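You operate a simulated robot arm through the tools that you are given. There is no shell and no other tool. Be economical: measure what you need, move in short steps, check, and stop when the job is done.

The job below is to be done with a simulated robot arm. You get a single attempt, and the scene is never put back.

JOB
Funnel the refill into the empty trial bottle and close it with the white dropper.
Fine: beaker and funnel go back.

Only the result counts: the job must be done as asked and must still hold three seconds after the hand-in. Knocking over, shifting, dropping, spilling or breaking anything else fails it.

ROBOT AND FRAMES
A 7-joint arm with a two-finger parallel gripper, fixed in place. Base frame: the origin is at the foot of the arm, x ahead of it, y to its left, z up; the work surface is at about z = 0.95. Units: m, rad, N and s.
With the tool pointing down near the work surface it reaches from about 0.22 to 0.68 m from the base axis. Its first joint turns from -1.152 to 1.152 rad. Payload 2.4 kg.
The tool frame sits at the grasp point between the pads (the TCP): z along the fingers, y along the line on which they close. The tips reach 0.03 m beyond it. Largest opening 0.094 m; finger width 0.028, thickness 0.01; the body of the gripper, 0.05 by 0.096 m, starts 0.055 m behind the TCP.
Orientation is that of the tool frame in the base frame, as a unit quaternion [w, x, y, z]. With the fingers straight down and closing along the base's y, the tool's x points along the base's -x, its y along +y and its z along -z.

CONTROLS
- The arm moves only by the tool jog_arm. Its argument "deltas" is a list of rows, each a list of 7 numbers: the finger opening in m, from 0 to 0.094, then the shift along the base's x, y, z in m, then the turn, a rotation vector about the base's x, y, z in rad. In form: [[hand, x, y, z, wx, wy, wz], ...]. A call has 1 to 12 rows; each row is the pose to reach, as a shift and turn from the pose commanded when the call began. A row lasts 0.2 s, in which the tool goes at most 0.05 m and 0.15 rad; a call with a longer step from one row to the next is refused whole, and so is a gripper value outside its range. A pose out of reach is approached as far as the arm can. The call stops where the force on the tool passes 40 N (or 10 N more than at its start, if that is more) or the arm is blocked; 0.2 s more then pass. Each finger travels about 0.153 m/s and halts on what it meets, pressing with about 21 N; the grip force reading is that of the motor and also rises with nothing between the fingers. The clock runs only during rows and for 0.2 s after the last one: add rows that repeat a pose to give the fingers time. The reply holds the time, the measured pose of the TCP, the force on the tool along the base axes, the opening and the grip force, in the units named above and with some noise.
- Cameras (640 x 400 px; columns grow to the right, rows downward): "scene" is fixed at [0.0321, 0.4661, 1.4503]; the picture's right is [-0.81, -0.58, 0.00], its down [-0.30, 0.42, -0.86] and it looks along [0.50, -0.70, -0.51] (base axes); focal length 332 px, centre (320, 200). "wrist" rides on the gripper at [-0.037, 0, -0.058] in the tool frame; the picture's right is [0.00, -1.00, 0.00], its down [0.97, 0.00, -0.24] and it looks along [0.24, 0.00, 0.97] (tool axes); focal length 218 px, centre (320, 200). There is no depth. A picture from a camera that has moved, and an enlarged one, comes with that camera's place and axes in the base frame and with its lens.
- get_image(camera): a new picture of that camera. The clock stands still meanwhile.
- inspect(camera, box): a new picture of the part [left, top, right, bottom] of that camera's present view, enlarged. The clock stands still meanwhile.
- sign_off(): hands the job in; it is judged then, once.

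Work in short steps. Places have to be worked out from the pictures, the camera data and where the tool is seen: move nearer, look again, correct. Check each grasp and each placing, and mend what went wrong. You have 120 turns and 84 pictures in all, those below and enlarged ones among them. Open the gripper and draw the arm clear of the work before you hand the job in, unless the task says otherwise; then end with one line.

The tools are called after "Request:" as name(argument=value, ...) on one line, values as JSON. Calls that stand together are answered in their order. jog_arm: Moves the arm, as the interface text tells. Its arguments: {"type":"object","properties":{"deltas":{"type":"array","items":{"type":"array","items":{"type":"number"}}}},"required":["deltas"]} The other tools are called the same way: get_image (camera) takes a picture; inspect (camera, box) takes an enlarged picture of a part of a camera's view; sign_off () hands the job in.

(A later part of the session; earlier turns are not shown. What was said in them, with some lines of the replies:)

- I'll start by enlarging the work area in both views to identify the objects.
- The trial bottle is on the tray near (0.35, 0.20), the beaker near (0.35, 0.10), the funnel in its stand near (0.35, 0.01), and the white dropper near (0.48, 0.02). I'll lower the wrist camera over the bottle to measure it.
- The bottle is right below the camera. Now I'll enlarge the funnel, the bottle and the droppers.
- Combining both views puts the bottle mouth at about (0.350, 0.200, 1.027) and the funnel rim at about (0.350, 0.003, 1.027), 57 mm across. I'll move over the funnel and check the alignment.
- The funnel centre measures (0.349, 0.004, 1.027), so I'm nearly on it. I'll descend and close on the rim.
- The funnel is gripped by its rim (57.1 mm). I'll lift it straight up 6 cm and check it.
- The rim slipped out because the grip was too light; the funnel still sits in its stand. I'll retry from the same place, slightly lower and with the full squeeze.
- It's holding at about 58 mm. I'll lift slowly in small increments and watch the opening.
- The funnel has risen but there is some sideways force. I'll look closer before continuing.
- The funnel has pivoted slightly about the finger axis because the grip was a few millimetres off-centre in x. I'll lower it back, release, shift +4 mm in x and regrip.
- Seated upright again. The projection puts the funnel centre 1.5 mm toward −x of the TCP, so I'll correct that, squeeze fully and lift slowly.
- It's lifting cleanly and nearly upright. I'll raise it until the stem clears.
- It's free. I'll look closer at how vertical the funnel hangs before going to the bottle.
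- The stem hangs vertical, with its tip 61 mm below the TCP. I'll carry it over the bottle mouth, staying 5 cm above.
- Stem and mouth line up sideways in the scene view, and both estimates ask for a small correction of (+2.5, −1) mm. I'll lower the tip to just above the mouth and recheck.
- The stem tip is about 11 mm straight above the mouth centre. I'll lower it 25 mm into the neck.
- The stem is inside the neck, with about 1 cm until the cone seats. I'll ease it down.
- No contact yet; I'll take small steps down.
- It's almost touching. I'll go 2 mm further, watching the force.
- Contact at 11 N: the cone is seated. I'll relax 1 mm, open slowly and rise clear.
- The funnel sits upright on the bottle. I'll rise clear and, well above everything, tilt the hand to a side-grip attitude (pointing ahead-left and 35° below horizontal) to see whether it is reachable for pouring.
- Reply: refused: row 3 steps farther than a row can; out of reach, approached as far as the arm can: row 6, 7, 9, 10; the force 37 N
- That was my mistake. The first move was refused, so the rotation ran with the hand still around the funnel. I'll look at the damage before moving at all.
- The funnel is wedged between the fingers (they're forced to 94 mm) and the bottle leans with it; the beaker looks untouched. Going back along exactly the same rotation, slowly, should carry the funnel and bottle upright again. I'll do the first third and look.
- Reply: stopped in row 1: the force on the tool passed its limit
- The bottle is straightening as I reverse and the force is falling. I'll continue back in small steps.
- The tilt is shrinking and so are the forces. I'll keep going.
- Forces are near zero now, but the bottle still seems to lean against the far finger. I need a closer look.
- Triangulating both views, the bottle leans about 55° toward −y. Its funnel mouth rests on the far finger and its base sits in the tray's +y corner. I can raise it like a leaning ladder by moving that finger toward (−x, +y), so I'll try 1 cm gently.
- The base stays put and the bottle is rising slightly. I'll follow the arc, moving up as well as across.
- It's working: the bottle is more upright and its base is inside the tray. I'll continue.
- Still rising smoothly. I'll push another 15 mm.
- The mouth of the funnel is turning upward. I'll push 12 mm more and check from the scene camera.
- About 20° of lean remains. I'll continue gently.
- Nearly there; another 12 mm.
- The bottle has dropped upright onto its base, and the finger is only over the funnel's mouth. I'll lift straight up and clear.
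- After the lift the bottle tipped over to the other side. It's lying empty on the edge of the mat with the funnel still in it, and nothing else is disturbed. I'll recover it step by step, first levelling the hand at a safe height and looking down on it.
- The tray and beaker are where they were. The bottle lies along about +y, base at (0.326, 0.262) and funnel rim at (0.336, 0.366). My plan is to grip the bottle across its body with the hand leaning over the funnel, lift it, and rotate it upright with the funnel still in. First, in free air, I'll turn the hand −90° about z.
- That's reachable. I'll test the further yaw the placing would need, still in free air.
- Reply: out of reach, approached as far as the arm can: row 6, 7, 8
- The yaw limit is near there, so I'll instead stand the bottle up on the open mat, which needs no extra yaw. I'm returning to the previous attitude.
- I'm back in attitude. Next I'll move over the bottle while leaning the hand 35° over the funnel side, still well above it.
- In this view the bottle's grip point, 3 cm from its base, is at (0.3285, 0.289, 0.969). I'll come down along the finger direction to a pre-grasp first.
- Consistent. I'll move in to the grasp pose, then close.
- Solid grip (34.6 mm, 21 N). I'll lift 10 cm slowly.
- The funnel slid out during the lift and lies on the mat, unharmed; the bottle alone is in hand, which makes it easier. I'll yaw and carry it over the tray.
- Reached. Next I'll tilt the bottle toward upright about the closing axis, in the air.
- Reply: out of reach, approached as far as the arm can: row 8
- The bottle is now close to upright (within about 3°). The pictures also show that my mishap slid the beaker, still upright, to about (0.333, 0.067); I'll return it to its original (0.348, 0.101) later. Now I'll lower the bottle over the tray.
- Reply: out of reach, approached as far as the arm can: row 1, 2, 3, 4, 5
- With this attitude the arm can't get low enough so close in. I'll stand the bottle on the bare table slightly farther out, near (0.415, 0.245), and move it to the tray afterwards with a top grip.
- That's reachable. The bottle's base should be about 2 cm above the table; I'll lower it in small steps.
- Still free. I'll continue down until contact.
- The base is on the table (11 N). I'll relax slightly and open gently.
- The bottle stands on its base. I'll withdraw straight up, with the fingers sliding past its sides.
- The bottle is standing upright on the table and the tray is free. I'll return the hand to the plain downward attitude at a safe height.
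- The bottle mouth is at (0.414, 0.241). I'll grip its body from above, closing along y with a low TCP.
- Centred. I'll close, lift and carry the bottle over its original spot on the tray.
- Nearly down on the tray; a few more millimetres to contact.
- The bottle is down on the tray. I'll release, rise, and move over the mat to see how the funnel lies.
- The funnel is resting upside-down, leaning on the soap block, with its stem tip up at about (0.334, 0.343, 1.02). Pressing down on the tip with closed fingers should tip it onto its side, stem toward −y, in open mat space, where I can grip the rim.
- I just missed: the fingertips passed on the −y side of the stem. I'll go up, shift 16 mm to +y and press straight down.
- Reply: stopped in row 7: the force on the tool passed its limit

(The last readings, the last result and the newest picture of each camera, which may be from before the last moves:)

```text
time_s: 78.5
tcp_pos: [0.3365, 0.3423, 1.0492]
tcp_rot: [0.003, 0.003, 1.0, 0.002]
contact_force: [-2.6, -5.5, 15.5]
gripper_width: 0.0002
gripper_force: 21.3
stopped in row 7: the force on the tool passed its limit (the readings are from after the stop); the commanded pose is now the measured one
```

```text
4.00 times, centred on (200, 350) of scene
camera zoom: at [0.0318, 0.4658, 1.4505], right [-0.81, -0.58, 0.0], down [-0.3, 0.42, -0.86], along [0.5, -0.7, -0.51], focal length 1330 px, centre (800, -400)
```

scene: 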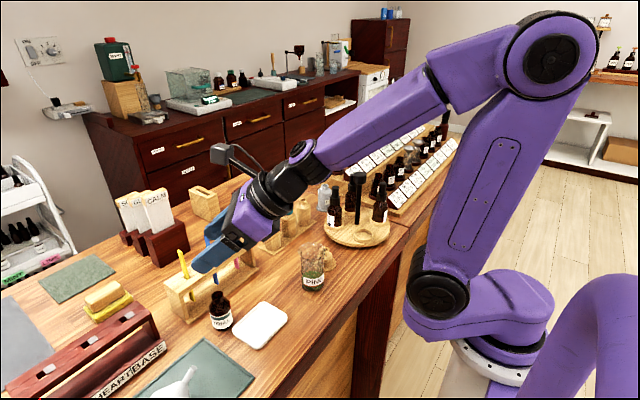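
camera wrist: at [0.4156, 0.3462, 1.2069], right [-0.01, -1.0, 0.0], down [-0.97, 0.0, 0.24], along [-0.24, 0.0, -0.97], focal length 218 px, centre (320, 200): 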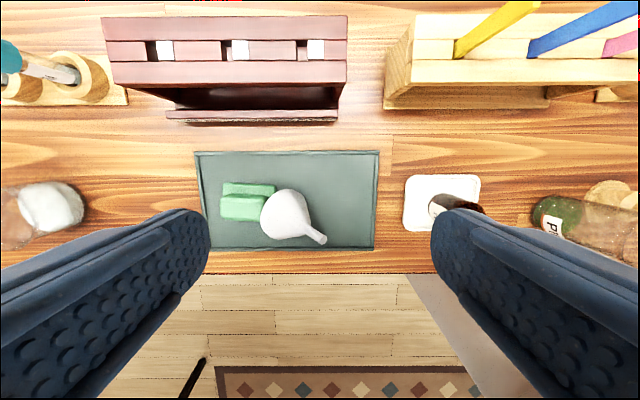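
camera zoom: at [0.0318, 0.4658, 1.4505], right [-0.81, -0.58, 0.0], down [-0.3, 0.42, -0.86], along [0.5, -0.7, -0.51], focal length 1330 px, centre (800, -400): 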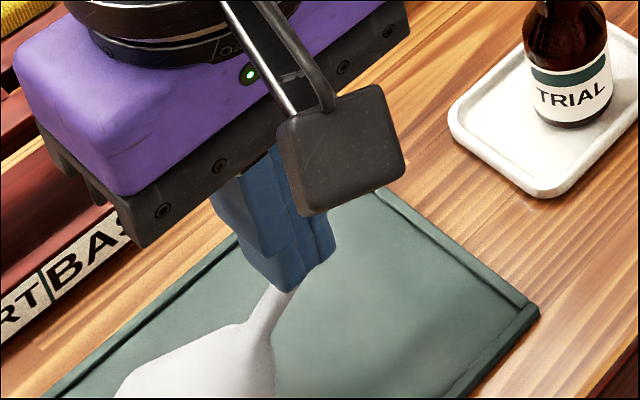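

I'm pressing exactly on the stem tip, and friction is jamming it. I'll ease the pressure and drag the tip toward −y so the funnel rolls over its rim edge.

Request:
jog_arm(deltas=[[0.0, 0, -0.003, 0.0, 0, 0, 0], [0.0, 0, -0.007, -0.002, 0, 0, 0], [0.0, 0, -0.012, -0.004, 0, 0, 0], [0.0, 0, -0.018, -0.007, 0, 0, 0], [0.0, 0, -0.024, -0.011, 0, 0, 0], [0.0, 0, -0.03, -0.016, 0, 0, 0], [0.0, 0, -0.036, -0.023, 0, 0, 0], [0.0, 0, -0.042, -0.032, 0, 0, 0], [0.0, 0, -0.042, -0.032, 0, 0, 0]])

Request:
inspect(camera="scene", box=[140, 300, 260, 400])

```text
time_s: 80.5
tcp_pos: [0.3374, 0.2996, 1.0153]
tcp_rot: [0.001, 0.004, 1.0, 0.001]
contact_force: [0.0, 0.1, 0.7]
gripper_width: 0.0
gripper_force: 21.2
```

```text
4.00 times, centred on (200, 350) of scene
camera zoom: at [0.0321, 0.4661, 1.4503], right [-0.81, -0.58, 0.0], down [-0.3, 0.42, -0.86], along [0.5, -0.7, -0.51], focal length 1330 px, centre (800, -400)
```

zoom: 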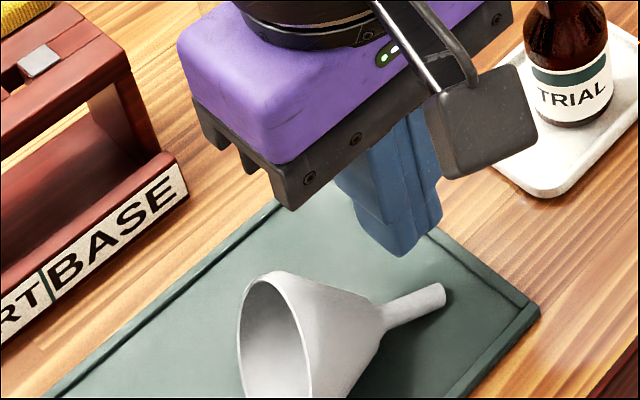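

The funnel now lies on its side in the open, stem tip near (0.321, 0.301) and rim centre near (0.351, 0.357). I'll align the hand with it: yaw +62°, leaning 30° back over the rim, from above.

Request:
jog_arm(deltas=[[0.0, 0, 0, 0.045, 0, 0, 0], [0.03, 0, 0, 0.09, 0, 0, 0], [0.08, 0.005, 0.013, 0.09, -0.0318, 0.0521, 0.1174], [0.08, 0.01, 0.026, 0.09, -0.0635, 0.1043, 0.2347], [0.08, 0.015, 0.039, 0.09, -0.0953, 0.1564, 0.3521], [0.08, 0.02, 0.052, 0.09, -0.127, 0.2086, 0.4694], [0.08, 0.025, 0.065, 0.09, -0.1588, 0.2607, 0.5868], [0.08, 0.03, 0.078, 0.09, -0.1905, 0.3129, 0.7041], [0.08, 0.035, 0.091, 0.09, -0.2223, 0.365, 0.8215], [0.08, 0.04, 0.104, 0.085, -0.254, 0.4172, 0.9388], [0.08, 0.0436, 0.1144, 0.0783, -0.2858, 0.4693, 1.0562], [0.08, 0.0436, 0.1144, 0.0783, -0.2858, 0.4693, 1.0562]])

Request:
get_image(camera="wrist")

```text
time_s: 83.1
tcp_pos: [0.3791, 0.4144, 1.0918]
tcp_rot: [-0.22, -0.495, 0.83, -0.135]
contact_force: [-0.7, 0.0, 0.7]
gripper_width: 0.0799
gripper_force: 0.0
```

```text
7 pictures are left
camera wrist: at [0.4069, 0.4682, 1.1241], right [0.88, -0.47, 0.0], down [-0.34, -0.63, 0.69], along [-0.33, -0.61, -0.72], focal length 218 px, centre (320, 200)
```

wrist: 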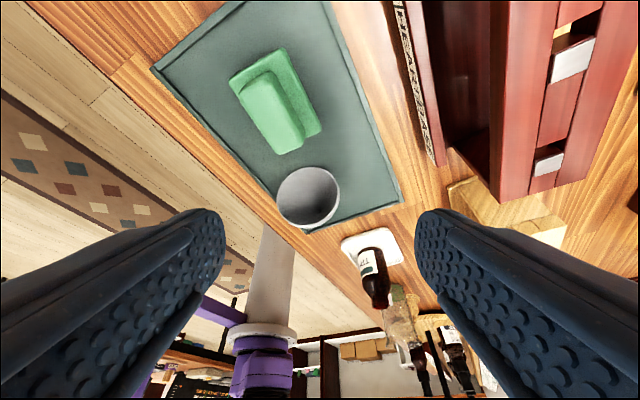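

The wrist view gives the rim centre as (0.334, 0.355), with the axis about 12° more toward +y than assumed. I'll correct the yaw, move in along the finger direction and close.

Request:
jog_arm(deltas=[[0.08, -0.0185, -0.0147, -0.029, 0, 0, 0.1], [0.08, -0.037, -0.0294, -0.058, 0, 0, 0.2], [0.08, -0.0406, -0.0414, -0.0795, 0, 0, 0.2], [0.08, -0.0443, -0.0534, -0.101, 0, 0, 0.2], [0.08, -0.0443, -0.0534, -0.101, 0, 0, 0.2], [0.068, -0.0443, -0.0534, -0.101, 0, 0, 0.2], [0.06, -0.0443, -0.0534, -0.101, 0, 0, 0.2], [0.04, -0.0443, -0.0534, -0.101, 0, 0, 0.2], [0.0, -0.0443, -0.0534, -0.101, 0, 0, 0.2], [0.0, -0.0443, -0.0534, -0.101, 0, 0, 0.2], [0.0, -0.0443, -0.0534, -0.101, 0, 0, 0.2]])

```text
time_s: 85.5
tcp_pos: [0.3364, 0.3615, 0.9938]
tcp_rot: [-0.207, -0.575, 0.776, -0.156]
contact_force: [0.5, -0.5, -0.2]
gripper_width: 0.0571
gripper_force: 13.8
```

Gripped at 57.1 mm, the rim diameter. I'll lift gently and then rotate partway (stem toward down).

Request:
jog_arm(deltas=[[0.0, 0, 0, 0.005, 0, 0, 0], [0.0, 0, 0, 0.012, 0, 0, 0], [0.0, 0, 0, 0.022, 0, 0, 0], [0.0, 0, 0, 0.037, 0, 0, 0], [0.0, 0, 0, 0.057, 0, 0, 0], [0.0, 0, 0, 0.08, 0, 0, 0], [0.0, 0, 0, 0.11, 0, 0, 0], [0.0, 0, 0, 0.11, 0, 0, 0]])

Request:
get_image(camera="wrist")

```text
time_s: 87.3
tcp_pos: [0.3338, 0.3625, 1.1045]
tcp_rot: [-0.205, -0.576, 0.776, -0.155]
contact_force: [0.0, 0.8, -0.7]
gripper_width: 0.0569
gripper_force: 13.7
```

```text
6 pictures are left
camera wrist: at [0.3505, 0.4195, 1.1371], right [0.96, -0.29, 0.0], down [-0.21, -0.69, 0.69], along [-0.2, -0.66, -0.72], focal length 218 px, centre (320, 200)
```

wrist: 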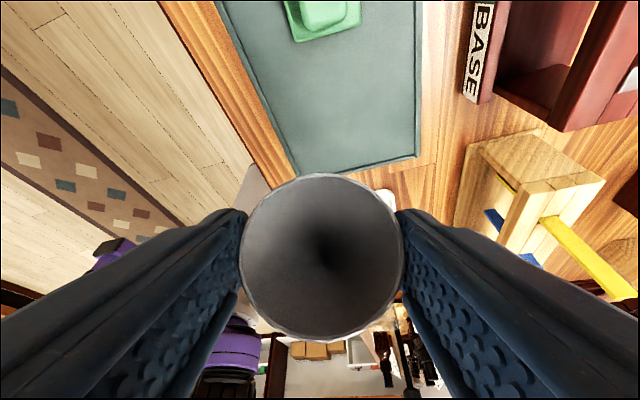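

The funnel is held firmly with its stem 38° below horizontal, so it needs 52° more. I'll rotate by that and carry it above the bottle at a safe height.

Request:
jog_arm(deltas=[[0.0, 0.001, -0.008, 0.01, 0.11, -0.033, 0], [0.0, 0.002, -0.02, 0.02, 0.22, -0.066, 0], [0.0, 0.003, -0.034, 0.031, 0.33, -0.1, 0], [0.0, 0.004, -0.048, 0.035, 0.44, -0.133, 0], [0.0, 0.006, -0.062, 0.035, 0.55, -0.166, 0], [0.0, 0.008, -0.078, 0.035, 0.66, -0.2, 0], [0.0, 0.009, -0.094, 0.035, 0.77, -0.233, 0], [0.0, 0.01, -0.11, 0.035, 0.87, -0.263, 0], [0.0, 0.011, -0.126, 0.035, 0.87, -0.263, 0], [0.0, 0.012, -0.142, 0.035, 0.87, -0.263, 0], [0.0, 0.0135, -0.157, 0.035, 0.87, -0.263, 0], [0.0, 0.0135, -0.1645, 0.035, 0.87, -0.263, 0]])

Request:
inspect(camera="scene", box=[225, 240, 305, 330])

```text
time_s: 89.9
tcp_pos: [0.3508, 0.1972, 1.1385]
tcp_rot: [0.156, -0.583, 0.789, 0.115]
contact_force: [0.3, -0.3, -0.5]
gripper_width: 0.0572
gripper_force: 14.6
```

```text
4.44 times, centred on (265, 285) of scene
camera zoom: at [0.0321, 0.4661, 1.4503], right [-0.81, -0.58, 0.0], down [-0.3, 0.42, -0.86], along [0.5, -0.7, -0.51], focal length 1478 px, centre (564, -178)
```

zoom: 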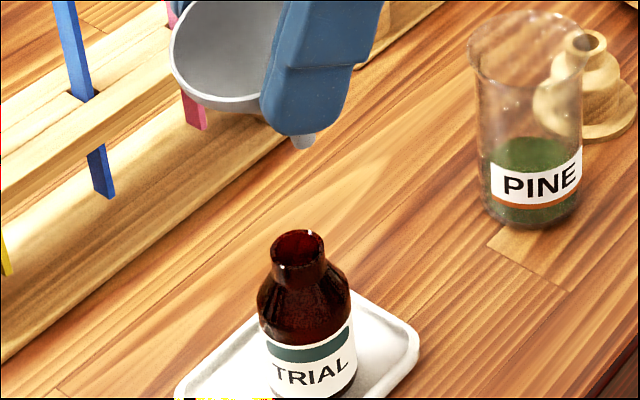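

The scene view shows the stem still about 15° short of vertical, its tip displaced toward −y. I'll rotate 0.26 rad more and lower the tip to about 1 cm above the mouth.

Request:
jog_arm(deltas=[[0.0, -0.002, -0.001, 0.0, 0.124, -0.0375, 0], [0.0, -0.004, -0.002, 0.0, 0.249, -0.075, 0], [0.0, -0.004, -0.002, -0.012, 0.249, -0.075, 0], [0.0, -0.004, -0.002, -0.0235, 0.249, -0.075, 0], [0.0, -0.004, -0.002, -0.0235, 0.249, -0.075, 0]])

Request:
inspect(camera="scene", box=[235, 250, 295, 310])

```text
time_s: 91.1
tcp_pos: [0.3445, 0.1939, 1.1148]
tcp_rot: [0.257, -0.563, 0.763, 0.189]
contact_force: [0.4, 0.3, -0.7]
gripper_width: 0.0569
gripper_force: 14.1
```

```text
6.67 times, centred on (265, 280) of scene
camera zoom: at [0.0321, 0.4661, 1.4503], right [-0.81, -0.58, 0.0], down [-0.3, 0.42, -0.86], along [0.5, -0.7, -0.51], focal length 2216 px, centre (687, -333)
```

zoom: 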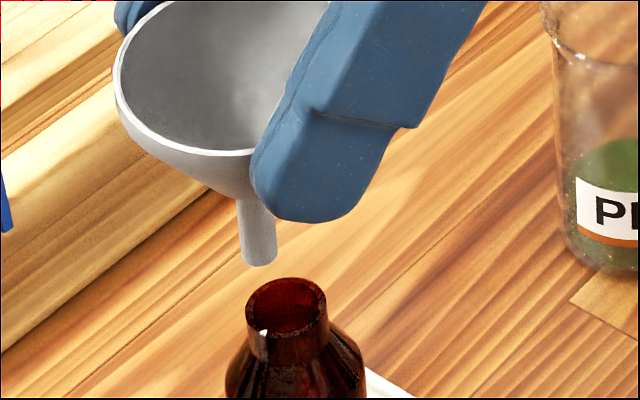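

The stem hangs vertical now. The pictures put the mouth about 6.5 mm toward −x from the tip. I'll shift and lower gently, watching the force.

Request:
jog_arm(deltas=[[0.0, -0.004, 0.0, 0.0, 0, 0, 0], [0.0, -0.0067, 0.0003, 0.0, 0, 0, 0], [0.0, -0.0067, 0.0003, -0.005, 0, 0, 0], [0.0, -0.0067, 0.0003, -0.01, 0, 0, 0], [0.0, -0.0067, 0.0003, -0.014, 0, 0, 0], [0.0, -0.0067, 0.0003, -0.018, 0, 0, 0]])

```text
time_s: 92.5
tcp_pos: [0.338, 0.196, 1.0964]
tcp_rot: [0.256, -0.564, 0.762, 0.19]
contact_force: [-0.1, 0.0, 0.4]
gripper_width: 0.0572
gripper_force: 14.2
```

No contact so far. I'll lower a little more and check the force.

Request:
jog_arm(deltas=[[0.0, 0, 0, -0.003, 0, 0, 0], [0.0, 0, 0, -0.006, 0, 0, 0], [0.0, 0, 0, -0.009, 0, 0, 0]])

Request:
inspect(camera="scene", box=[235, 250, 295, 330])

```text
time_s: 93.3
tcp_pos: [0.3379, 0.1965, 1.0885]
tcp_rot: [0.256, -0.564, 0.762, 0.19]
contact_force: [0.2, -0.7, 0.1]
gripper_width: 0.0571
gripper_force: 14.1
```

```text
5.00 times, centred on (265, 290) of scene
camera zoom: at [0.0321, 0.4661, 1.4503], right [-0.81, -0.58, 0.0], down [-0.3, 0.42, -0.86], along [0.5, -0.7, -0.51], focal length 1662 px, centre (595, -250)
```

zoom: 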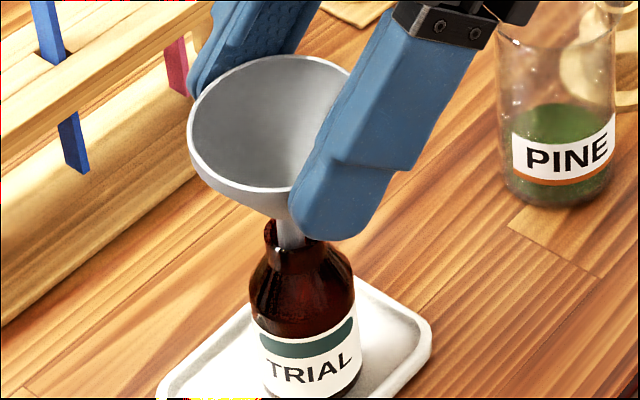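

The stem is in the neck. I'll lower to the seat, slowing near contact.

Request:
jog_arm(deltas=[[0.0, 0, 0, -0.004, 0, 0, 0], [0.0, 0, 0, -0.008, 0, 0, 0], [0.0, 0, 0, -0.011, 0, 0, 0], [0.0, 0, 0, -0.013, 0, 0, 0]])

```text
time_s: 94.3
tcp_pos: [0.3386, 0.1957, 1.0756]
tcp_rot: [0.256, -0.564, 0.762, 0.19]
contact_force: [-0.7, 1.1, -0.4]
gripper_width: 0.0569
gripper_force: 14.4
```

Request:
jog_arm(deltas=[[0.0, 0, 0, -0.0015, 0, 0, 0], [0.0, 0, 0, -0.003, 0, 0, 0], [0.0, 0, 0, -0.0045, 0, 0, 0]])

```text
time_s: 95.1
tcp_pos: [0.3377, 0.1947, 1.0706]
tcp_rot: [0.257, -0.563, 0.762, 0.189]
contact_force: [0.6, 0.0, -0.5]
gripper_width: 0.0571
gripper_force: 14.2
```

Request:
jog_arm(deltas=[[0.0, 0, 0, -0.0015, 0, 0, 0], [0.0, 0, 0, -0.003, 0, 0, 0]])

```text
time_s: 95.7
tcp_pos: [0.338, 0.194, 1.0674]
tcp_rot: [0.258, -0.563, 0.762, 0.189]
contact_force: [1.3, 0.0, 12.5]
gripper_width: 0.0572
gripper_force: 13.9
```

The cone is seated (12.5 N vertical). I'll relax, open slowly and withdraw along the fingers.

Request:
jog_arm(deltas=[[0.0, 0, 0, 0.001, 0, 0, 0], [0.055, 0, 0, 0.001, 0, 0, 0], [0.06, 0, 0, 0.001, 0, 0, 0], [0.07, 0, 0, 0.001, 0, 0, 0], [0.078, 0, 0, 0.001, 0, 0, 0], [0.078, -0.002, -0.006, 0.009, 0, 0, 0], [0.078, -0.005, -0.017, 0.025, 0, 0, 0], [0.078, -0.01, -0.033, 0.05, 0, 0, 0], [0.078, -0.015, -0.05, 0.08, 0, 0, 0], [0.078, -0.015, -0.05, 0.12, 0, 0, 0]])

```text
time_s: 97.9
tcp_pos: [0.3206, 0.1445, 1.1866]
tcp_rot: [0.256, -0.563, 0.763, 0.188]
contact_force: [-0.4, -0.2, -0.7]
gripper_width: 0.078
gripper_force: 0.0
```

Clear. I'll level the hand and take one wide overview from above, to refine all the remaining positions at once.

Request:
jog_arm(deltas=[[0.08, 0.004, -0.003, 0.005, -0.041, 0.056, -0.1226], [0.08, 0.008, -0.007, 0.01, -0.082, 0.112, -0.245], [0.08, 0.012, -0.01, 0.016, -0.123, 0.168, -0.368], [0.08, 0.016, -0.014, 0.021, -0.164, 0.224, -0.49], [0.08, 0.02, -0.017, 0.026, -0.206, 0.28, -0.613], [0.08, 0.024, -0.021, 0.032, -0.247, 0.335, -0.736], [0.08, 0.028, -0.024, 0.037, -0.288, 0.391, -0.858], [0.08, 0.032, -0.028, 0.042, -0.329, 0.447, -0.981], [0.08, 0.036, -0.031, 0.048, -0.37, 0.503, -1.103], [0.08, 0.04, -0.035, 0.053, -0.411, 0.559, -1.226], [0.08, 0.04, -0.035, 0.053, -0.411, 0.559, -1.226]])

Request:
get_image(camera="wrist")

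```text
time_s: 100.3
tcp_pos: [0.3638, 0.11, 1.2398]
tcp_rot: [-0.001, 0.002, 1.0, 0.0]
contact_force: [0.0, 0.5, 1.2]
gripper_width: 0.08
gripper_force: 0.0
```

```text
2 pictures are left
camera wrist: at [0.3998, 0.1084, 1.2988], right [0.0, -1.0, 0.0], down [-0.97, 0.0, 0.24], along [-0.24, 0.0, -0.97], focal length 218 px, centre (320, 200)
```

wrist: 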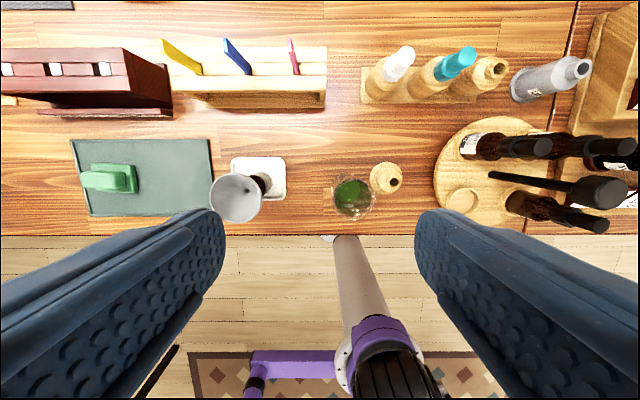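

From the overview: the funnel sits upright on the bottle at (0.345, 0.202), the beaker is at about (0.332, 0.062), the holder is unmoved at (0.349, 0.003), and the white dropper top is at (0.482, 0.029, 1.062). Next I'll yaw −90° in free air to prepare a sideways pour.

Request:
jog_arm(deltas=[[0.08, 0, 0, 0.005, 0, 0, -0.131], [0.08, 0, 0, 0.01, 0, 0, -0.262], [0.08, 0, 0, 0.015, 0, 0, -0.393], [0.08, 0, 0, 0.02, 0, 0, -0.524], [0.08, 0, 0, 0.02, 0, 0, -0.655], [0.08, 0, 0, 0.02, 0, 0, -0.785], [0.08, 0, 0, 0.02, 0, 0, -0.916], [0.08, 0, 0, 0.02, 0, 0, -1.047], [0.08, 0, 0, 0.02, 0, 0, -1.178], [0.08, -0.005, 0.01, 0.02, 0, 0, -1.309], [0.08, -0.01, 0.02, 0.02, 0, 0, -1.44], [0.08, -0.015, 0.035, 0.02, 0, 0, -1.5708]])

Request:
jog_arm(deltas=[[0.08, 0, 0, 0, -0.13, 0, 0], [0.08, 0, 0, 0, -0.26, 0, 0], [0.08, 0, 0, 0, -0.39, 0, 0], [0.08, 0, 0, 0, -0.52, 0, 0], [0.08, 0, 0, 0, -0.65, 0, 0], [0.08, 0, 0, 0, -0.78, 0, 0], [0.08, 0, 0, 0, -0.91, 0, 0], [0.08, 0, 0, 0, -1.04, 0, 0], [0.08, 0, 0, 0, -1.15, 0, 0], [0.08, 0, 0, 0, -1.15, 0, 0]])

```text
time_s: 102.9
tcp_pos: [0.3477, 0.1443, 1.263]
tcp_rot: [0.001, 0.708, 0.706, 0.0]
contact_force: [-0.1, 0.3, -0.2]
gripper_width: 0.0798
gripper_force: 0.1
```

```text
time_s: 105.1
tcp_pos: [0.3485, 0.1454, 1.2612]
tcp_rot: [0.385, 0.594, 0.592, -0.385]
contact_force: [0.1, 0.1, -0.6]
gripper_width: 0.0802
gripper_force: 0.0
```

Both extremes matter, and the pour-end attitude is reachable. Now I'll swing to the grasp attitude (leaning 40° toward −y), high above the beaker.

Request:
jog_arm(deltas=[[0.085, -0.001, -0.01, 0, 0.14, 0, 0], [0.085, -0.003, -0.02, 0, 0.28, 0, 0], [0.085, -0.005, -0.03, 0, 0.42, 0, 0], [0.085, -0.007, -0.04, 0, 0.56, 0, 0], [0.085, -0.009, -0.05, 0, 0.7, 0, 0], [0.085, -0.011, -0.06, 0, 0.84, 0, 0], [0.085, -0.013, -0.07, 0, 0.98, 0, 0], [0.085, -0.014, -0.08, 0, 1.12, 0, 0], [0.085, -0.015, -0.09, 0, 1.26, 0, 0], [0.085, -0.016, -0.1, 0, 1.4, 0, 0], [0.085, -0.016, -0.11, -0.01, 1.54, 0, 0], [0.085, -0.016, -0.12, -0.02, 1.68, 0, 0]])

```text
time_s: 107.7
tcp_pos: [0.3307, 0.0239, 1.2402]
tcp_rot: [-0.186, 0.682, 0.682, 0.187]
contact_force: [0.5, 0.1, 0.7]
gripper_width: 0.0848
gripper_force: 0.1
```

Request:
jog_arm(deltas=[[0.085, 0, -0.008, -0.04, 0.08, 0, 0], [0.085, 0.001, -0.016, -0.08, 0.165, 0, 0], [0.085, 0.001, -0.022, -0.12, 0.165, 0, 0], [0.085, 0.001, -0.026, -0.153, 0.165, 0, 0], [0.085, 0.001, -0.026, -0.153, 0.165, 0, 0]])

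```text
time_s: 108.9
tcp_pos: [0.3296, -0.0042, 1.0886]
tcp_rot: [-0.24, 0.666, 0.664, 0.242]
contact_force: [-0.3, -0.6, -0.2]
gripper_width: 0.0851
gripper_force: 0.1
```

The attitude is reachable. I'll advance along the fingers onto the beaker and close gently.

Request:
jog_arm(deltas=[[0.085, 0.0005, 0.022, -0.026, 0, 0, 0], [0.085, 0.001, 0.044, -0.052, 0, 0, 0], [0.085, 0.0015, 0.065, -0.078, 0, 0, 0], [0.085, 0.0015, 0.065, -0.078, 0, 0, 0], [0.07, 0.0015, 0.065, -0.078, 0, 0, 0], [0.06, 0.0015, 0.065, -0.078, 0, 0, 0], [0.045, 0.0015, 0.065, -0.078, 0, 0, 0], [0.0, 0.0015, 0.065, -0.078, 0, 0, 0], [0.0, 0.0015, 0.065, -0.078, 0, 0, 0]])

```text
time_s: 110.9
tcp_pos: [0.3331, 0.0649, 1.0071]
tcp_rot: [-0.24, 0.666, 0.664, 0.241]
contact_force: [0.4, -1.0, -0.4]
gripper_width: 0.0536
gripper_force: 20.7
```

Gripped at 53.6 mm. I'll lift the beaker straight up and look once at the grip.

Request:
jog_arm(deltas=[[0.0, 0, 0, 0.008, 0, 0, 0], [0.0, 0, 0, 0.02, 0, 0, 0], [0.0, 0, 0, 0.036, 0, 0, 0], [0.0, 0, 0, 0.055, 0, 0, 0], [0.0, 0, 0, 0.075, 0, 0, 0], [0.0, 0, 0, 0.095, 0, 0, 0], [0.0, 0, 0, 0.11, 0, 0, 0], [0.0, 0, 0, 0.12, 0, 0, 0], [0.0, 0, 0, 0.12, 0, 0, 0]])

Request:
inspect(camera="scene", box=[220, 170, 360, 330])

```text
time_s: 112.9
tcp_pos: [0.3349, 0.0641, 1.1296]
tcp_rot: [-0.24, 0.666, 0.664, 0.241]
contact_force: [0.3, -0.6, -0.6]
gripper_width: 0.0539
gripper_force: 20.6
```

```text
2.50 times, centred on (290, 250) of scene
camera zoom: at [0.0321, 0.4661, 1.4503], right [-0.81, -0.58, 0.0], down [-0.3, 0.42, -0.86], along [0.5, -0.7, -0.51], focal length 831 px, centre (395, 75)
```

zoom: 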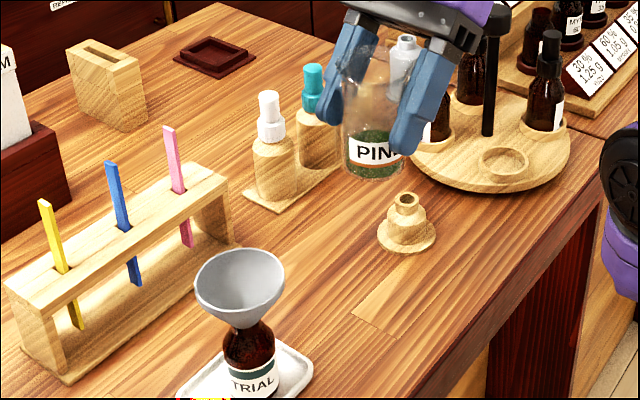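

The beaker is held upright and the funnel is upright on the bottle at (0.344, 0.2025). I'll tilt to about 45° (still below the pouring angle) while moving the lip toward the funnel, slightly high.

Request:
jog_arm(deltas=[[0.0, 0.001, 0.01, 0, -0.08, 0, 0], [0.0, 0.003, 0.02, 0, -0.18, 0, 0], [0.0, 0.005, 0.032, 0, -0.28, 0, 0], [0.0, 0.007, 0.044, 0, -0.38, 0, 0], [0.0, 0.009, 0.056, 0, -0.48, 0, 0], [0.0, 0.01, 0.068, -0.005, -0.58, 0, 0], [0.0, 0.01, 0.079, -0.012, -0.68, 0, 0], [0.0, 0.01, 0.089, -0.02, -0.785, 0, 0], [0.0, 0.01, 0.089, -0.02, -0.785, 0, 0]])

```text
time_s: 114.9
tcp_pos: [0.3434, 0.1545, 1.1112]
tcp_rot: [0.032, 0.706, 0.707, -0.031]
contact_force: [0.1, -0.6, -1.4]
gripper_width: 0.0539
gripper_force: 20.8
```

In position: lip over the funnel, 45° tilt. I'll pour slowly, keeping the lip fixed over the funnel while tilting to 82°.

Request:
jog_arm(deltas=[[0.0, 0, 0.001, -0.01, -0.087, 0, 0], [0.0, 0, 0.0016, -0.0175, -0.1745, 0, 0], [0.0, 0, 0.002, -0.015, -0.2356, 0, 0], [0.0, 0, 0.0026, -0.0125, -0.297, 0, 0], [0.0, 0, 0.0032, -0.0103, -0.349, 0, 0], [0.0, 0, 0.0038, -0.0086, -0.395, 0, 0], [0.0, 0, 0.0046, -0.0068, -0.44, 0, 0], [0.0, 0, 0.0053, -0.005, -0.485, 0, 0], [0.0, 0, 0.006, -0.0035, -0.5236, 0, 0], [0.0, 0, 0.007, -0.0018, -0.57, 0, 0], [0.0, 0, 0.008, -0.0002, -0.615, 0, 0], [0.0, 0, 0.0088, 0.001, -0.65, 0, 0]])

```text
time_s: 117.5
tcp_pos: [0.345, 0.1617, 1.1106]
tcp_rot: [0.256, 0.659, 0.659, -0.255]
contact_force: [-0.7, -0.2, -0.9]
gripper_width: 0.0541
gripper_force: 20.8
```

Request:
jog_arm(deltas=[[0.0, 0, 0, 0, 0, 0, 0], [0.0, 0, 0, 0, 0, 0, 0], [0.0, 0, 0.0012, 0.0015, -0.05, 0, 0], [0.0, 0, 0.0025, 0.003, -0.1, 0, 0], [0.0, 0, 0.0045, 0.0053, -0.17, 0, 0], [0.0, 0, 0.006, 0.007, -0.2234, 0, 0], [0.0, 0, 0.008, 0.009, -0.293, 0, 0], [0.0, 0, 0.01, 0.0103, -0.345, 0, 0], [0.0, 0, 0.012, 0.0115, -0.398, 0, 0], [0.0, 0, 0.0151, 0.0134, -0.485, 0, 0], [0.0, 0, 0.0151, 0.0134, -0.485, 0, 0], [0.0, 0, 0.0151, 0.0134, -0.485, 0, 0]])

```text
time_s: 120.1
tcp_pos: [0.3446, 0.1764, 1.1245]
tcp_rot: [0.407, 0.579, 0.579, -0.406]
contact_force: [-0.1, -0.5, -0.7]
gripper_width: 0.0539
gripper_force: 21.2
```

Tilt is at 110°; I'll hold it there so the beaker drains fully.

Request:
jog_arm(deltas=[[0.0, 0, 0, 0, 0, 0, 0], [0.0, 0, 0, 0, 0, 0, 0], [0.0, 0, 0, 0, 0, 0, 0], [0.0, 0, 0, 0, 0, 0, 0], [0.0, 0, 0, 0, 0, 0, 0], [0.0, 0, 0, 0, 0, 0, 0], [0.0, 0, 0, 0, 0, 0, 0], [0.0, 0, 0, 0, 0, 0, 0], [0.0, 0, 0, 0, 0, 0, 0], [0.0, 0, 0, 0, 0, 0, 0], [0.0, 0, 0, 0, 0, 0, 0], [0.0, 0, 0, 0, 0, 0, 0]])

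```text
time_s: 122.7
tcp_pos: [0.3439, 0.1772, 1.1249]
tcp_rot: [0.407, 0.579, 0.578, -0.406]
contact_force: [-0.7, 0.0, -1.3]
gripper_width: 0.0538
gripper_force: 21.3
```

Drained. I'll bring the beaker back upright along the reverse path, lifting the lip away at the end.

Request:
jog_arm(deltas=[[0.0, 0, -0.0031, -0.0019, 0.087, 0, 0], [0.0, 0, -0.006, -0.004, 0.175, 0, 0], [0.0, 0, -0.009, -0.0064, 0.262, 0, 0], [0.0, 0, -0.0115, -0.009, 0.35, 0, 0], [0.0, 0, -0.014, -0.0117, 0.436, 0, 0], [0.0, 0, -0.016, -0.0145, 0.523, 0, 0], [0.0, 0, -0.0179, -0.0175, 0.61, 0, 0], [0.0, 0, -0.0195, -0.018, 0.7, 0, 0], [0.0, 0, -0.021, -0.018, 0.785, 0, 0], [0.0, 0, -0.023, -0.012, 0.9, 0, 0], [0.0, 0, -0.027, -0.005, 1.02, 0, 0], [0.0, 0, -0.035, 0.005, 1.134, 0, 0]])

```text
time_s: 125.3
tcp_pos: [0.3436, 0.1412, 1.1291]
tcp_rot: [0.032, 0.707, 0.705, -0.03]
contact_force: [0.0, 0.2, -1.7]
gripper_width: 0.0537
gripper_force: 20.9
```

Request:
jog_arm(deltas=[[0.0, 0.001, -0.012, 0, 0.13, 0, 0], [0.0, 0.002, -0.022, 0, 0.26, 0, 0], [0.0, 0.003, -0.03, 0, 0.39, 0, 0], [0.0, 0.004, -0.036, 0, 0.52, 0, 0], [0.0, 0.0045, -0.041, 0, 0.65, 0, 0], [0.0, 0.0045, -0.041, 0, 0.785, 0, 0], [0.0, 0.0045, -0.041, -0.03, 0.785, 0, 0], [0.0, 0.0045, -0.041, -0.07, 0.785, 0, 0], [0.0, 0.0045, -0.041, -0.105, 0.785, 0, 0], [0.0, 0.0045, -0.041, -0.115, 0.785, 0, 0], [0.0, 0.0045, -0.041, -0.115, 0.785, 0, 0]])

```text
time_s: 127.7
tcp_pos: [0.3492, 0.1013, 1.0126]
tcp_rot: [-0.24, 0.666, 0.664, 0.241]
contact_force: [0.6, 0.2, -1.2]
gripper_width: 0.0536
gripper_force: 20.8
```

The beaker is upright over its original spot (0.348, 0.101), about 5 mm above the table. I'll lower it to contact.

Request:
jog_arm(deltas=[[0.0, 0, 0, -0.002, 0, 0, 0], [0.0, 0, 0, -0.004, 0, 0, 0], [0.0, 0, 0, -0.0055, 0, 0, 0]])

```text
time_s: 128.5
tcp_pos: [0.3488, 0.1, 1.009]
tcp_rot: [-0.24, 0.665, 0.665, 0.24]
contact_force: [0.3, 0.3, -1.1]
gripper_width: 0.0539
gripper_force: 21.2
```

Request:
jog_arm(deltas=[[0.0, 0, 0, -0.001, 0, 0, 0], [0.0, 0, 0, -0.002, 0, 0, 0]])

```text
time_s: 129.1
tcp_pos: [0.3504, 0.101, 1.009]
tcp_rot: [-0.241, 0.665, 0.664, 0.241]
contact_force: [0.1, -3.1, 10.0]
gripper_width: 0.0539
gripper_force: 20.9
```

The beaker is down. I'll release and withdraw along the fingers, then upward.

Request:
jog_arm(deltas=[[0.0, 0, 0, 0.001, 0, 0, 0], [0.055, 0, 0, 0.001, 0, 0, 0], [0.065, 0, 0, 0.001, 0, 0, 0], [0.085, 0, 0, 0.001, 0, 0, 0], [0.085, 0, -0.01, 0.013, 0, 0, 0], [0.085, 0, -0.03, 0.037, 0, 0, 0], [0.085, 0, -0.055, 0.067, 0, 0, 0], [0.085, 0, -0.07, 0.1, 0, 0, 0], [0.085, 0, -0.07, 0.145, -0.1, 0, 0], [0.085, 0, -0.06, 0.19, -0.22, 0, 0], [0.085, 0, -0.05, 0.22, -0.35, 0, 0], [0.085, 0, -0.04, 0.22, -0.49, 0, 0]])

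```text
time_s: 131.7
tcp_pos: [0.3499, 0.0627, 1.2292]
tcp_rot: [-0.071, 0.704, 0.703, 0.071]
contact_force: [0.5, 0.1, -0.2]
gripper_width: 0.0851
gripper_force: 0.1
```

Request:
jog_arm(deltas=[[0.08, 0, 0.012, 0, -0.0144, -0.0144, 0.1425], [0.08, 0, 0.025, 0, -0.0287, -0.0287, 0.285], [0.08, -0.001, 0.038, 0, -0.0431, -0.0431, 0.4274], [0.08, -0.001, 0.05, 0, -0.0575, -0.0575, 0.57], [0.08, -0.002, 0.063, 0, -0.0718, -0.0718, 0.7123], [0.08, -0.002, 0.076, 0, -0.0862, -0.0862, 0.8547], [0.08, -0.003, 0.09, 0, -0.1005, -0.1005, 0.997], [0.08, -0.004, 0.1, -0.01, -0.115, -0.115, 1.1396], [0.08, -0.005, 0.115, -0.02, -0.1293, -0.1293, 1.282], [0.08, -0.005, 0.13, -0.03, -0.1436, -0.1436, 1.4245], [0.08, -0.005, 0.139, -0.03, -0.158, -0.158, 1.567], [0.08, -0.005, 0.139, -0.03, -0.158, -0.158, 1.567]])

```text
time_s: 134.3
tcp_pos: [0.3437, 0.1988, 1.1977]
tcp_rot: [-0.001, -0.002, 1.0, 0.0]
contact_force: [-0.4, -0.3, -0.2]
gripper_width: 0.0801
gripper_force: 0.0
```

I'll use the last picture here: the wrist view from this pose should show both the funnel and bottle and the white dropper.

Request:
get_image(camera="wrist")

```text
0 pictures are left
camera wrist: at [0.38, 0.1983, 1.2551], right [0.0, -1.0, 0.0], down [-0.97, 0.0, 0.24], along [-0.24, 0.0, -0.97], focal length 218 px, centre (320, 200)
```

wrist: 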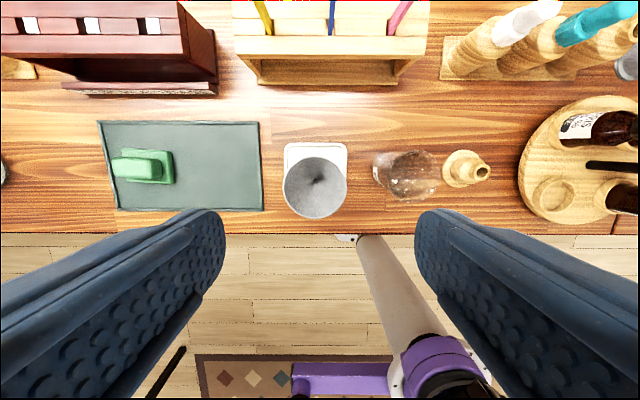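

The beaker is empty and nothing is spilled. The funnel centre is at (0.344, 0.203) relative to this pose, and the dropper prediction matches. I'll descend, grip the funnel rim and squeeze.

Request:
jog_arm(deltas=[[0.08, 0.0007, 0.0045, -0.04, 0, 0, 0], [0.08, 0.0007, 0.0045, -0.08, 0, 0, 0], [0.08, 0.0007, 0.0045, -0.115, 0, 0, 0], [0.08, 0.0007, 0.0045, -0.14, 0, 0, 0], [0.08, 0.0007, 0.0045, -0.14, 0, 0, 0], [0.066, 0.0007, 0.0045, -0.14, 0, 0, 0], [0.06, 0.0007, 0.0045, -0.14, 0, 0, 0], [0.04, 0.0007, 0.0045, -0.14, 0, 0, 0], [0.0, 0.0007, 0.0045, -0.14, 0, 0, 0], [0.0, 0.0007, 0.0045, -0.14, 0, 0, 0], [0.0, 0.0007, 0.0045, -0.14, 0, 0, 0]])

```text
time_s: 136.7
tcp_pos: [0.347, 0.2043, 1.055]
tcp_rot: [-0.002, -0.001, 1.0, 0.001]
contact_force: [-0.1, -0.7, -0.4]
gripper_width: 0.057
gripper_force: 13.9
```

Gripped at 57 mm. I'll lift slowly out of the neck.

Request:
jog_arm(deltas=[[0.0, 0, 0, 0.003, 0, 0, 0], [0.0, 0, 0, 0.007, 0, 0, 0], [0.0, 0, 0, 0.012, 0, 0, 0], [0.0, 0, 0, 0.018, 0, 0, 0], [0.0, 0, 0, 0.025, 0, 0, 0], [0.0, 0, 0, 0.033, 0, 0, 0], [0.0, 0, 0, 0.045, 0, 0, 0], [0.0, 0, 0, 0.06, 0, 0, 0], [0.0, 0, 0, 0.08, 0, 0, 0], [0.0, 0, 0, 0.08, 0, 0, 0], [0.0, 0, 0, 0.08, 0, 0, 0], [0.0, 0, 0, 0.08, 0, 0, 0]])

```text
time_s: 139.3
tcp_pos: [0.3438, 0.2045, 1.1338]
tcp_rot: [-0.001, -0.001, 1.0, 0.0]
contact_force: [-0.7, -0.1, -0.6]
gripper_width: 0.057
gripper_force: 14.4
```

The funnel is out. I'll carry it to above its holder at (0.351, 0.003), moving over the empty beaker with clearance.

Request:
jog_arm(deltas=[[0.0, 0.001, -0.02, 0.005, 0, 0, 0], [0.0, 0.002, -0.05, 0.005, 0, 0, 0], [0.0, 0.003, -0.085, 0.005, 0, 0, 0], [0.0, 0.004, -0.12, 0.005, 0, 0, 0], [0.0, 0.005, -0.15, 0.005, 0, 0, 0], [0.0, 0.006, -0.18, 0.005, 0, 0, 0], [0.0, 0.0068, -0.2003, 0.005, 0, 0, 0], [0.0, 0.0068, -0.2003, 0.005, 0, 0, 0], [0.0, 0.0068, -0.2003, -0.025, 0, 0, 0], [0.0, 0.0068, -0.2003, -0.055, 0, 0, 0], [0.0, 0.0068, -0.2003, -0.075, 0, 0, 0], [0.0, 0.0068, -0.2003, -0.075, 0, 0, 0]])

```text
time_s: 141.9
tcp_pos: [0.3507, 0.0029, 1.0625]
tcp_rot: [-0.002, 0.0, 1.0, -0.001]
contact_force: [-0.1, -0.3, -0.7]
gripper_width: 0.0569
gripper_force: 13.8
```

The stem tip should be about 1 cm above the holder. I'll descend slowly and feel for contact.

Request:
jog_arm(deltas=[[0.0, 0, 0, -0.005, 0, 0, 0], [0.0, 0, 0, -0.01, 0, 0, 0], [0.0, 0, 0, -0.014, 0, 0, 0], [0.0, 0, 0, -0.018, 0, 0, 0]])

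```text
time_s: 142.9
tcp_pos: [0.351, 0.0036, 1.0437]
tcp_rot: [-0.002, 0.0, 1.0, 0.0]
contact_force: [-0.3, 0.3, 0.8]
gripper_width: 0.0571
gripper_force: 14.6
```

Request:
jog_arm(deltas=[[0.0, 0, 0, -0.003, 0, 0, 0], [0.0, 0, 0, -0.006, 0, 0, 0], [0.0, 0, 0, -0.009, 0, 0, 0]])

```text
time_s: 143.7
tcp_pos: [0.3518, 0.0035, 1.034]
tcp_rot: [-0.002, 0.0, 1.0, -0.001]
contact_force: [-0.2, 0.3, 0.0]
gripper_width: 0.0569
gripper_force: 14.1
```

The stem is in the holder. I'll lower to the seat.

Request:
jog_arm(deltas=[[0.0, 0, 0, -0.003, 0, 0, 0], [0.0, 0, 0, -0.006, 0, 0, 0], [0.0, 0, 0, -0.0085, 0, 0, 0], [0.0, 0, 0, -0.0105, 0, 0, 0]])

```text
time_s: 144.7
tcp_pos: [0.351, 0.0035, 1.0237]
tcp_rot: [-0.002, -0.001, 1.0, 0.0]
contact_force: [-0.3, -0.5, -0.7]
gripper_width: 0.057
gripper_force: 13.9
```

Request:
jog_arm(deltas=[[0.0, 0, 0, -0.0015, 0, 0, 0], [0.0, 0, 0, -0.003, 0, 0, 0]])

```text
time_s: 145.3
tcp_pos: [0.3508, 0.0037, 1.0211]
tcp_rot: [0.001, 0.0, 1.0, 0.0]
contact_force: [-0.7, -2.8, 12.8]
gripper_width: 0.0574
gripper_force: 14.4
```

Seated at its original height (13 N). I'll release, rise, and move above the white dropper.

Request:
jog_arm(deltas=[[0.0, 0, 0, 0.001, 0, 0, 0], [0.055, 0, 0, 0.001, 0, 0, 0], [0.065, 0, 0, 0.001, 0, 0, 0], [0.078, 0, 0, 0.001, 0, 0, 0], [0.078, 0, 0, 0.02, 0, 0, 0], [0.078, 0, 0, 0.06, 0, 0, 0], [0.06, 0, 0, 0.105, 0, 0, 0], [0.05, 0.03, 0.007, 0.13, 0, 0, 0], [0.05, 0.07, 0.015, 0.13, 0, 0, 0], [0.05, 0.11, 0.022, 0.13, 0, 0, 0], [0.05, 0.131, 0.025, 0.13, 0, 0, 0], [0.05, 0.131, 0.025, 0.13, 0, 0, 0]])

```text
time_s: 147.9
tcp_pos: [0.4835, 0.0297, 1.1507]
tcp_rot: [-0.002, 0.0, 1.0, 0.0]
contact_force: [-0.5, 0.8, 0.1]
gripper_width: 0.0501
gripper_force: 0.1
```

Now down to the collar height, then close.

Request:
jog_arm(deltas=[[0.05, -0.001, -0.0005, -0.045, 0, 0, 0], [0.05, -0.001, -0.0005, -0.085, 0, 0, 0], [0.05, -0.001, -0.0005, -0.11, 0, 0, 0], [0.05, -0.001, -0.0005, -0.11, 0, 0, 0], [0.035, -0.001, -0.0005, -0.11, 0, 0, 0], [0.025, -0.001, -0.0005, -0.11, 0, 0, 0], [0.015, -0.001, -0.0005, -0.11, 0, 0, 0], [0.0, -0.001, -0.0005, -0.11, 0, 0, 0], [0.0, -0.001, -0.0005, -0.11, 0, 0, 0]])

```text
time_s: 149.9
tcp_pos: [0.483, 0.0259, 1.042]
tcp_rot: [-0.002, 0.001, 1.0, -0.001]
contact_force: [2.8, -27.4, -8.2]
gripper_width: 0.0313
gripper_force: 44.6
```

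The −y finger met the dropper first, so the dropper sits about 5 mm farther toward −y. I'll open, shift and close again.

Request:
jog_arm(deltas=[[0.03, 0, 0, 0, 0, 0, 0], [0.05, 0, 0, 0, 0, 0, 0], [0.05, 0, -0.006, 0, 0, 0, 0], [0.05, 0, -0.006, 0, 0, 0, 0], [0.04, 0, -0.006, 0, 0, 0, 0], [0.03, 0, -0.006, 0, 0, 0, 0]])

```text
time_s: 151.3
tcp_pos: [0.4816, 0.0237, 1.0417]
tcp_rot: [-0.002, -0.001, 1.0, 0.001]
contact_force: [-1.1, 4.5, 1.1]
gripper_width: 0.0327
gripper_force: 2.8
```

The two contacts bracket the centre at y≈0.026 with a width larger than the collar, so the tips are touching the wooden shoulder. I'll open, rise 9 mm, centre and close on the collar.

Request:
jog_arm(deltas=[[0.05, 0, 0, 0, 0, 0, 0], [0.05, 0, 0.0022, 0.005, 0, 0, 0], [0.05, 0, 0.0022, 0.009, 0, 0, 0], [0.04, 0, 0.0022, 0.009, 0, 0, 0], [0.03, 0, 0.0022, 0.009, 0, 0, 0], [0.02, 0, 0.0022, 0.009, 0, 0, 0], [0.0, 0, 0.0022, 0.009, 0, 0, 0], [0.0, 0, 0.0022, 0.009, 0, 0, 0]])

```text
time_s: 153.1
tcp_pos: [0.4813, 0.0252, 1.051]
tcp_rot: [-0.002, 0.0, 1.0, 0.0]
contact_force: [0.3, -1.6, 3.4]
gripper_width: 0.0223
gripper_force: 21.2
```

A clean grip on the collar (22.3 mm). I'll lift straight up to draw the pipette out.

Request:
jog_arm(deltas=[[0.0, 0, 0, 0.005, 0, 0, 0], [0.0, 0, 0, 0.015, 0, 0, 0], [0.0, 0, 0, 0.03, 0, 0, 0], [0.0, 0, 0, 0.05, 0, 0, 0], [0.0, 0, 0, 0.07, 0, 0, 0], [0.0, 0, 0, 0.095, 0, 0, 0], [0.0, 0, 0, 0.12, 0, 0, 0], [0.0, 0, 0, 0.13, 0, 0, 0], [0.0, 0, 0, 0.13, 0, 0, 0]])

```text
time_s: 155.1
tcp_pos: [0.4816, 0.0249, 1.1809]
tcp_rot: [-0.002, -0.001, 1.0, 0.0]
contact_force: [-1.2, -0.7, -0.7]
gripper_width: 0.0224
gripper_force: 20.6
```

The dropper is free. I'll carry it over to the bottle: first back in x, then across in y, staying high.

Request:
jog_arm(deltas=[[0.0, -0.03, 0, 0, 0, 0, 0], [0.0, -0.065, 0, 0, 0, 0, 0], [0.0, -0.1, 0.01, 0, 0, 0, 0], [0.0, -0.125, 0.035, 0, 0, 0, 0], [0.0, -0.137, 0.065, 0, 0, 0, 0], [0.0, -0.137, 0.1, 0, 0, 0, 0], [0.0, -0.137, 0.135, 0, 0, 0, 0], [0.0, -0.137, 0.16, 0, 0, 0, 0], [0.0, -0.137, 0.1785, 0, 0, 0, 0], [0.0, -0.137, 0.1785, -0.02, 0, 0, 0], [0.0, -0.137, 0.1785, -0.04, 0, 0, 0], [0.0, -0.137, 0.1785, -0.04, 0, 0, 0]])

```text
time_s: 157.7
tcp_pos: [0.3468, 0.2061, 1.1399]
tcp_rot: [-0.003, -0.001, 1.0, 0.001]
contact_force: [-0.8, 0.7, -0.1]
gripper_width: 0.0224
gripper_force: 21.3
```

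Over the bottle. I'll lower in small steps and feel for contact.

Request:
jog_arm(deltas=[[0.0, -0.001, -0.001, -0.005, 0, 0, 0], [0.0, -0.001, -0.001, -0.01, 0, 0, 0], [0.0, -0.001, -0.001, -0.015, 0, 0, 0], [0.0, -0.001, -0.001, -0.02, 0, 0, 0], [0.0, -0.001, -0.001, -0.025, 0, 0, 0], [0.0, -0.001, -0.001, -0.03, 0, 0, 0]])

```text
time_s: 159.1
tcp_pos: [0.3437, 0.2019, 1.1089]
tcp_rot: [-0.002, 0.0, 1.0, 0.0]
contact_force: [-0.3, 0.1, 0.3]
gripper_width: 0.0222
gripper_force: 21.1
```

Request:
jog_arm(deltas=[[0.0, 0, 0, -0.005, 0, 0, 0], [0.0, 0, 0, -0.01, 0, 0, 0], [0.0, 0, 0, -0.015, 0, 0, 0], [0.0, 0, 0, -0.02, 0, 0, 0], [0.0, 0, 0, -0.025, 0, 0, 0]])

```text
time_s: 160.3
tcp_pos: [0.3442, 0.2026, 1.0846]
tcp_rot: [-0.001, -0.001, 1.0, 0.001]
contact_force: [-0.3, -0.1, -0.3]
gripper_width: 0.0224
gripper_force: 21.4
```

Request:
jog_arm(deltas=[[0.0, 0, 0, -0.004, 0, 0, 0], [0.0, 0, 0, -0.008, 0, 0, 0], [0.0, 0, 0, -0.012, 0, 0, 0], [0.0, 0, 0, -0.016, 0, 0, 0]])

```text
time_s: 161.3
tcp_pos: [0.3437, 0.202, 1.0692]
tcp_rot: [-0.002, -0.001, 1.0, 0.001]
contact_force: [-0.8, 0.7, -0.5]
gripper_width: 0.0223
gripper_force: 20.9
```

Still free, so the pipette is inside the neck. I'll continue in finer steps.

Request:
jog_arm(deltas=[[0.0, 0, 0, -0.002, 0, 0, 0], [0.0, 0, 0, -0.004, 0, 0, 0], [0.0, 0, 0, -0.006, 0, 0, 0], [0.0, 0, 0, -0.008, 0, 0, 0]])

```text
time_s: 162.3
tcp_pos: [0.342, 0.2026, 1.0608]
tcp_rot: [-0.002, -0.001, 1.0, 0.0]
contact_force: [0.0, 0.3, 0.2]
gripper_width: 0.0223
gripper_force: 20.8
```

Request:
jog_arm(deltas=[[0.0, 0, 0, -0.002, 0, 0, 0], [0.0, 0, 0, -0.004, 0, 0, 0], [0.0, 0, 0, -0.006, 0, 0, 0]])

```text
time_s: 163.1
tcp_pos: [0.3433, 0.2022, 1.055]
tcp_rot: [-0.001, 0.0, 1.0, 0.0]
contact_force: [0.3, 0.0, -0.8]
gripper_width: 0.0222
gripper_force: 21.0
```

Request:
jog_arm(deltas=[[0.0, 0, 0, -0.0015, 0, 0, 0], [0.0, 0, 0, -0.003, 0, 0, 0], [0.0, 0, 0, -0.0045, 0, 0, 0]])

```text
time_s: 163.9
tcp_pos: [0.3439, 0.2035, 1.0517]
tcp_rot: [0.001, 0.0, 1.0, 0.0]
contact_force: [-3.2, -4.3, 29.0]
gripper_width: 0.0227
gripper_force: 21.0
```

Firm contact at 29 N: the collar is on the neck. I'll press 1 mm more to confirm it's fully seated rather than hung up.

Request:
jog_arm(deltas=[[0.0, 0, 0, -0.0005, 0, 0, 0], [0.0, 0, 0, -0.001, 0, 0, 0]])

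```text
time_s: 164.5
tcp_pos: [0.3437, 0.2036, 1.051]
tcp_rot: [0.0, 0.0, 1.0, 0.002]
contact_force: [1.8, -3.8, 34.1]
gripper_width: 0.0229
gripper_force: 21.3
```

The force climbs without further travel, so it's seated. I'll relax the pressure, open gently and withdraw upward.

Request:
jog_arm(deltas=[[0.0, 0, 0, 0.001, 0, 0, 0], [0.0, 0, 0, 0.002, 0, 0, 0], [0.022, 0, 0, 0.002, 0, 0, 0], [0.026, 0, 0, 0.002, 0, 0, 0], [0.035, 0, 0, 0.002, 0, 0, 0], [0.05, 0, 0, 0.002, 0, 0, 0], [0.05, 0, 0, 0.002, 0, 0, 0], [0.05, 0, 0, 0.015, 0, 0, 0], [0.05, 0, 0, 0.045, 0, 0, 0], [0.05, 0, 0, 0.09, 0, 0, 0], [0.05, 0, 0, 0.13, 0, 0, 0], [0.05, 0, 0, 0.17, 0, 0, 0]])

```text
time_s: 167.1
tcp_pos: [0.3412, 0.2032, 1.2196]
tcp_rot: [-0.002, -0.001, 1.0, 0.0]
contact_force: [0.1, 0.7, 0.5]
gripper_width: 0.05
gripper_force: 0.1
```

The hand is open and well clear, with no load and no contact force, so I'm handing the job in.

Request:
sign_off()

```text
The job is handed in.
```

The refill is poured, the white dropper is on the trial bottle, and the beaker and funnel are back, but I knocked the bottle over and slid the beaker along the way. The final state is not confirmed by picture: I had none left after the pour, so I judged the funnel's return and the dropper's seating by contact force only. The bottle was empty when it fell and I stood it back on its tray, and the last picture showed the beaker empty with no spill.
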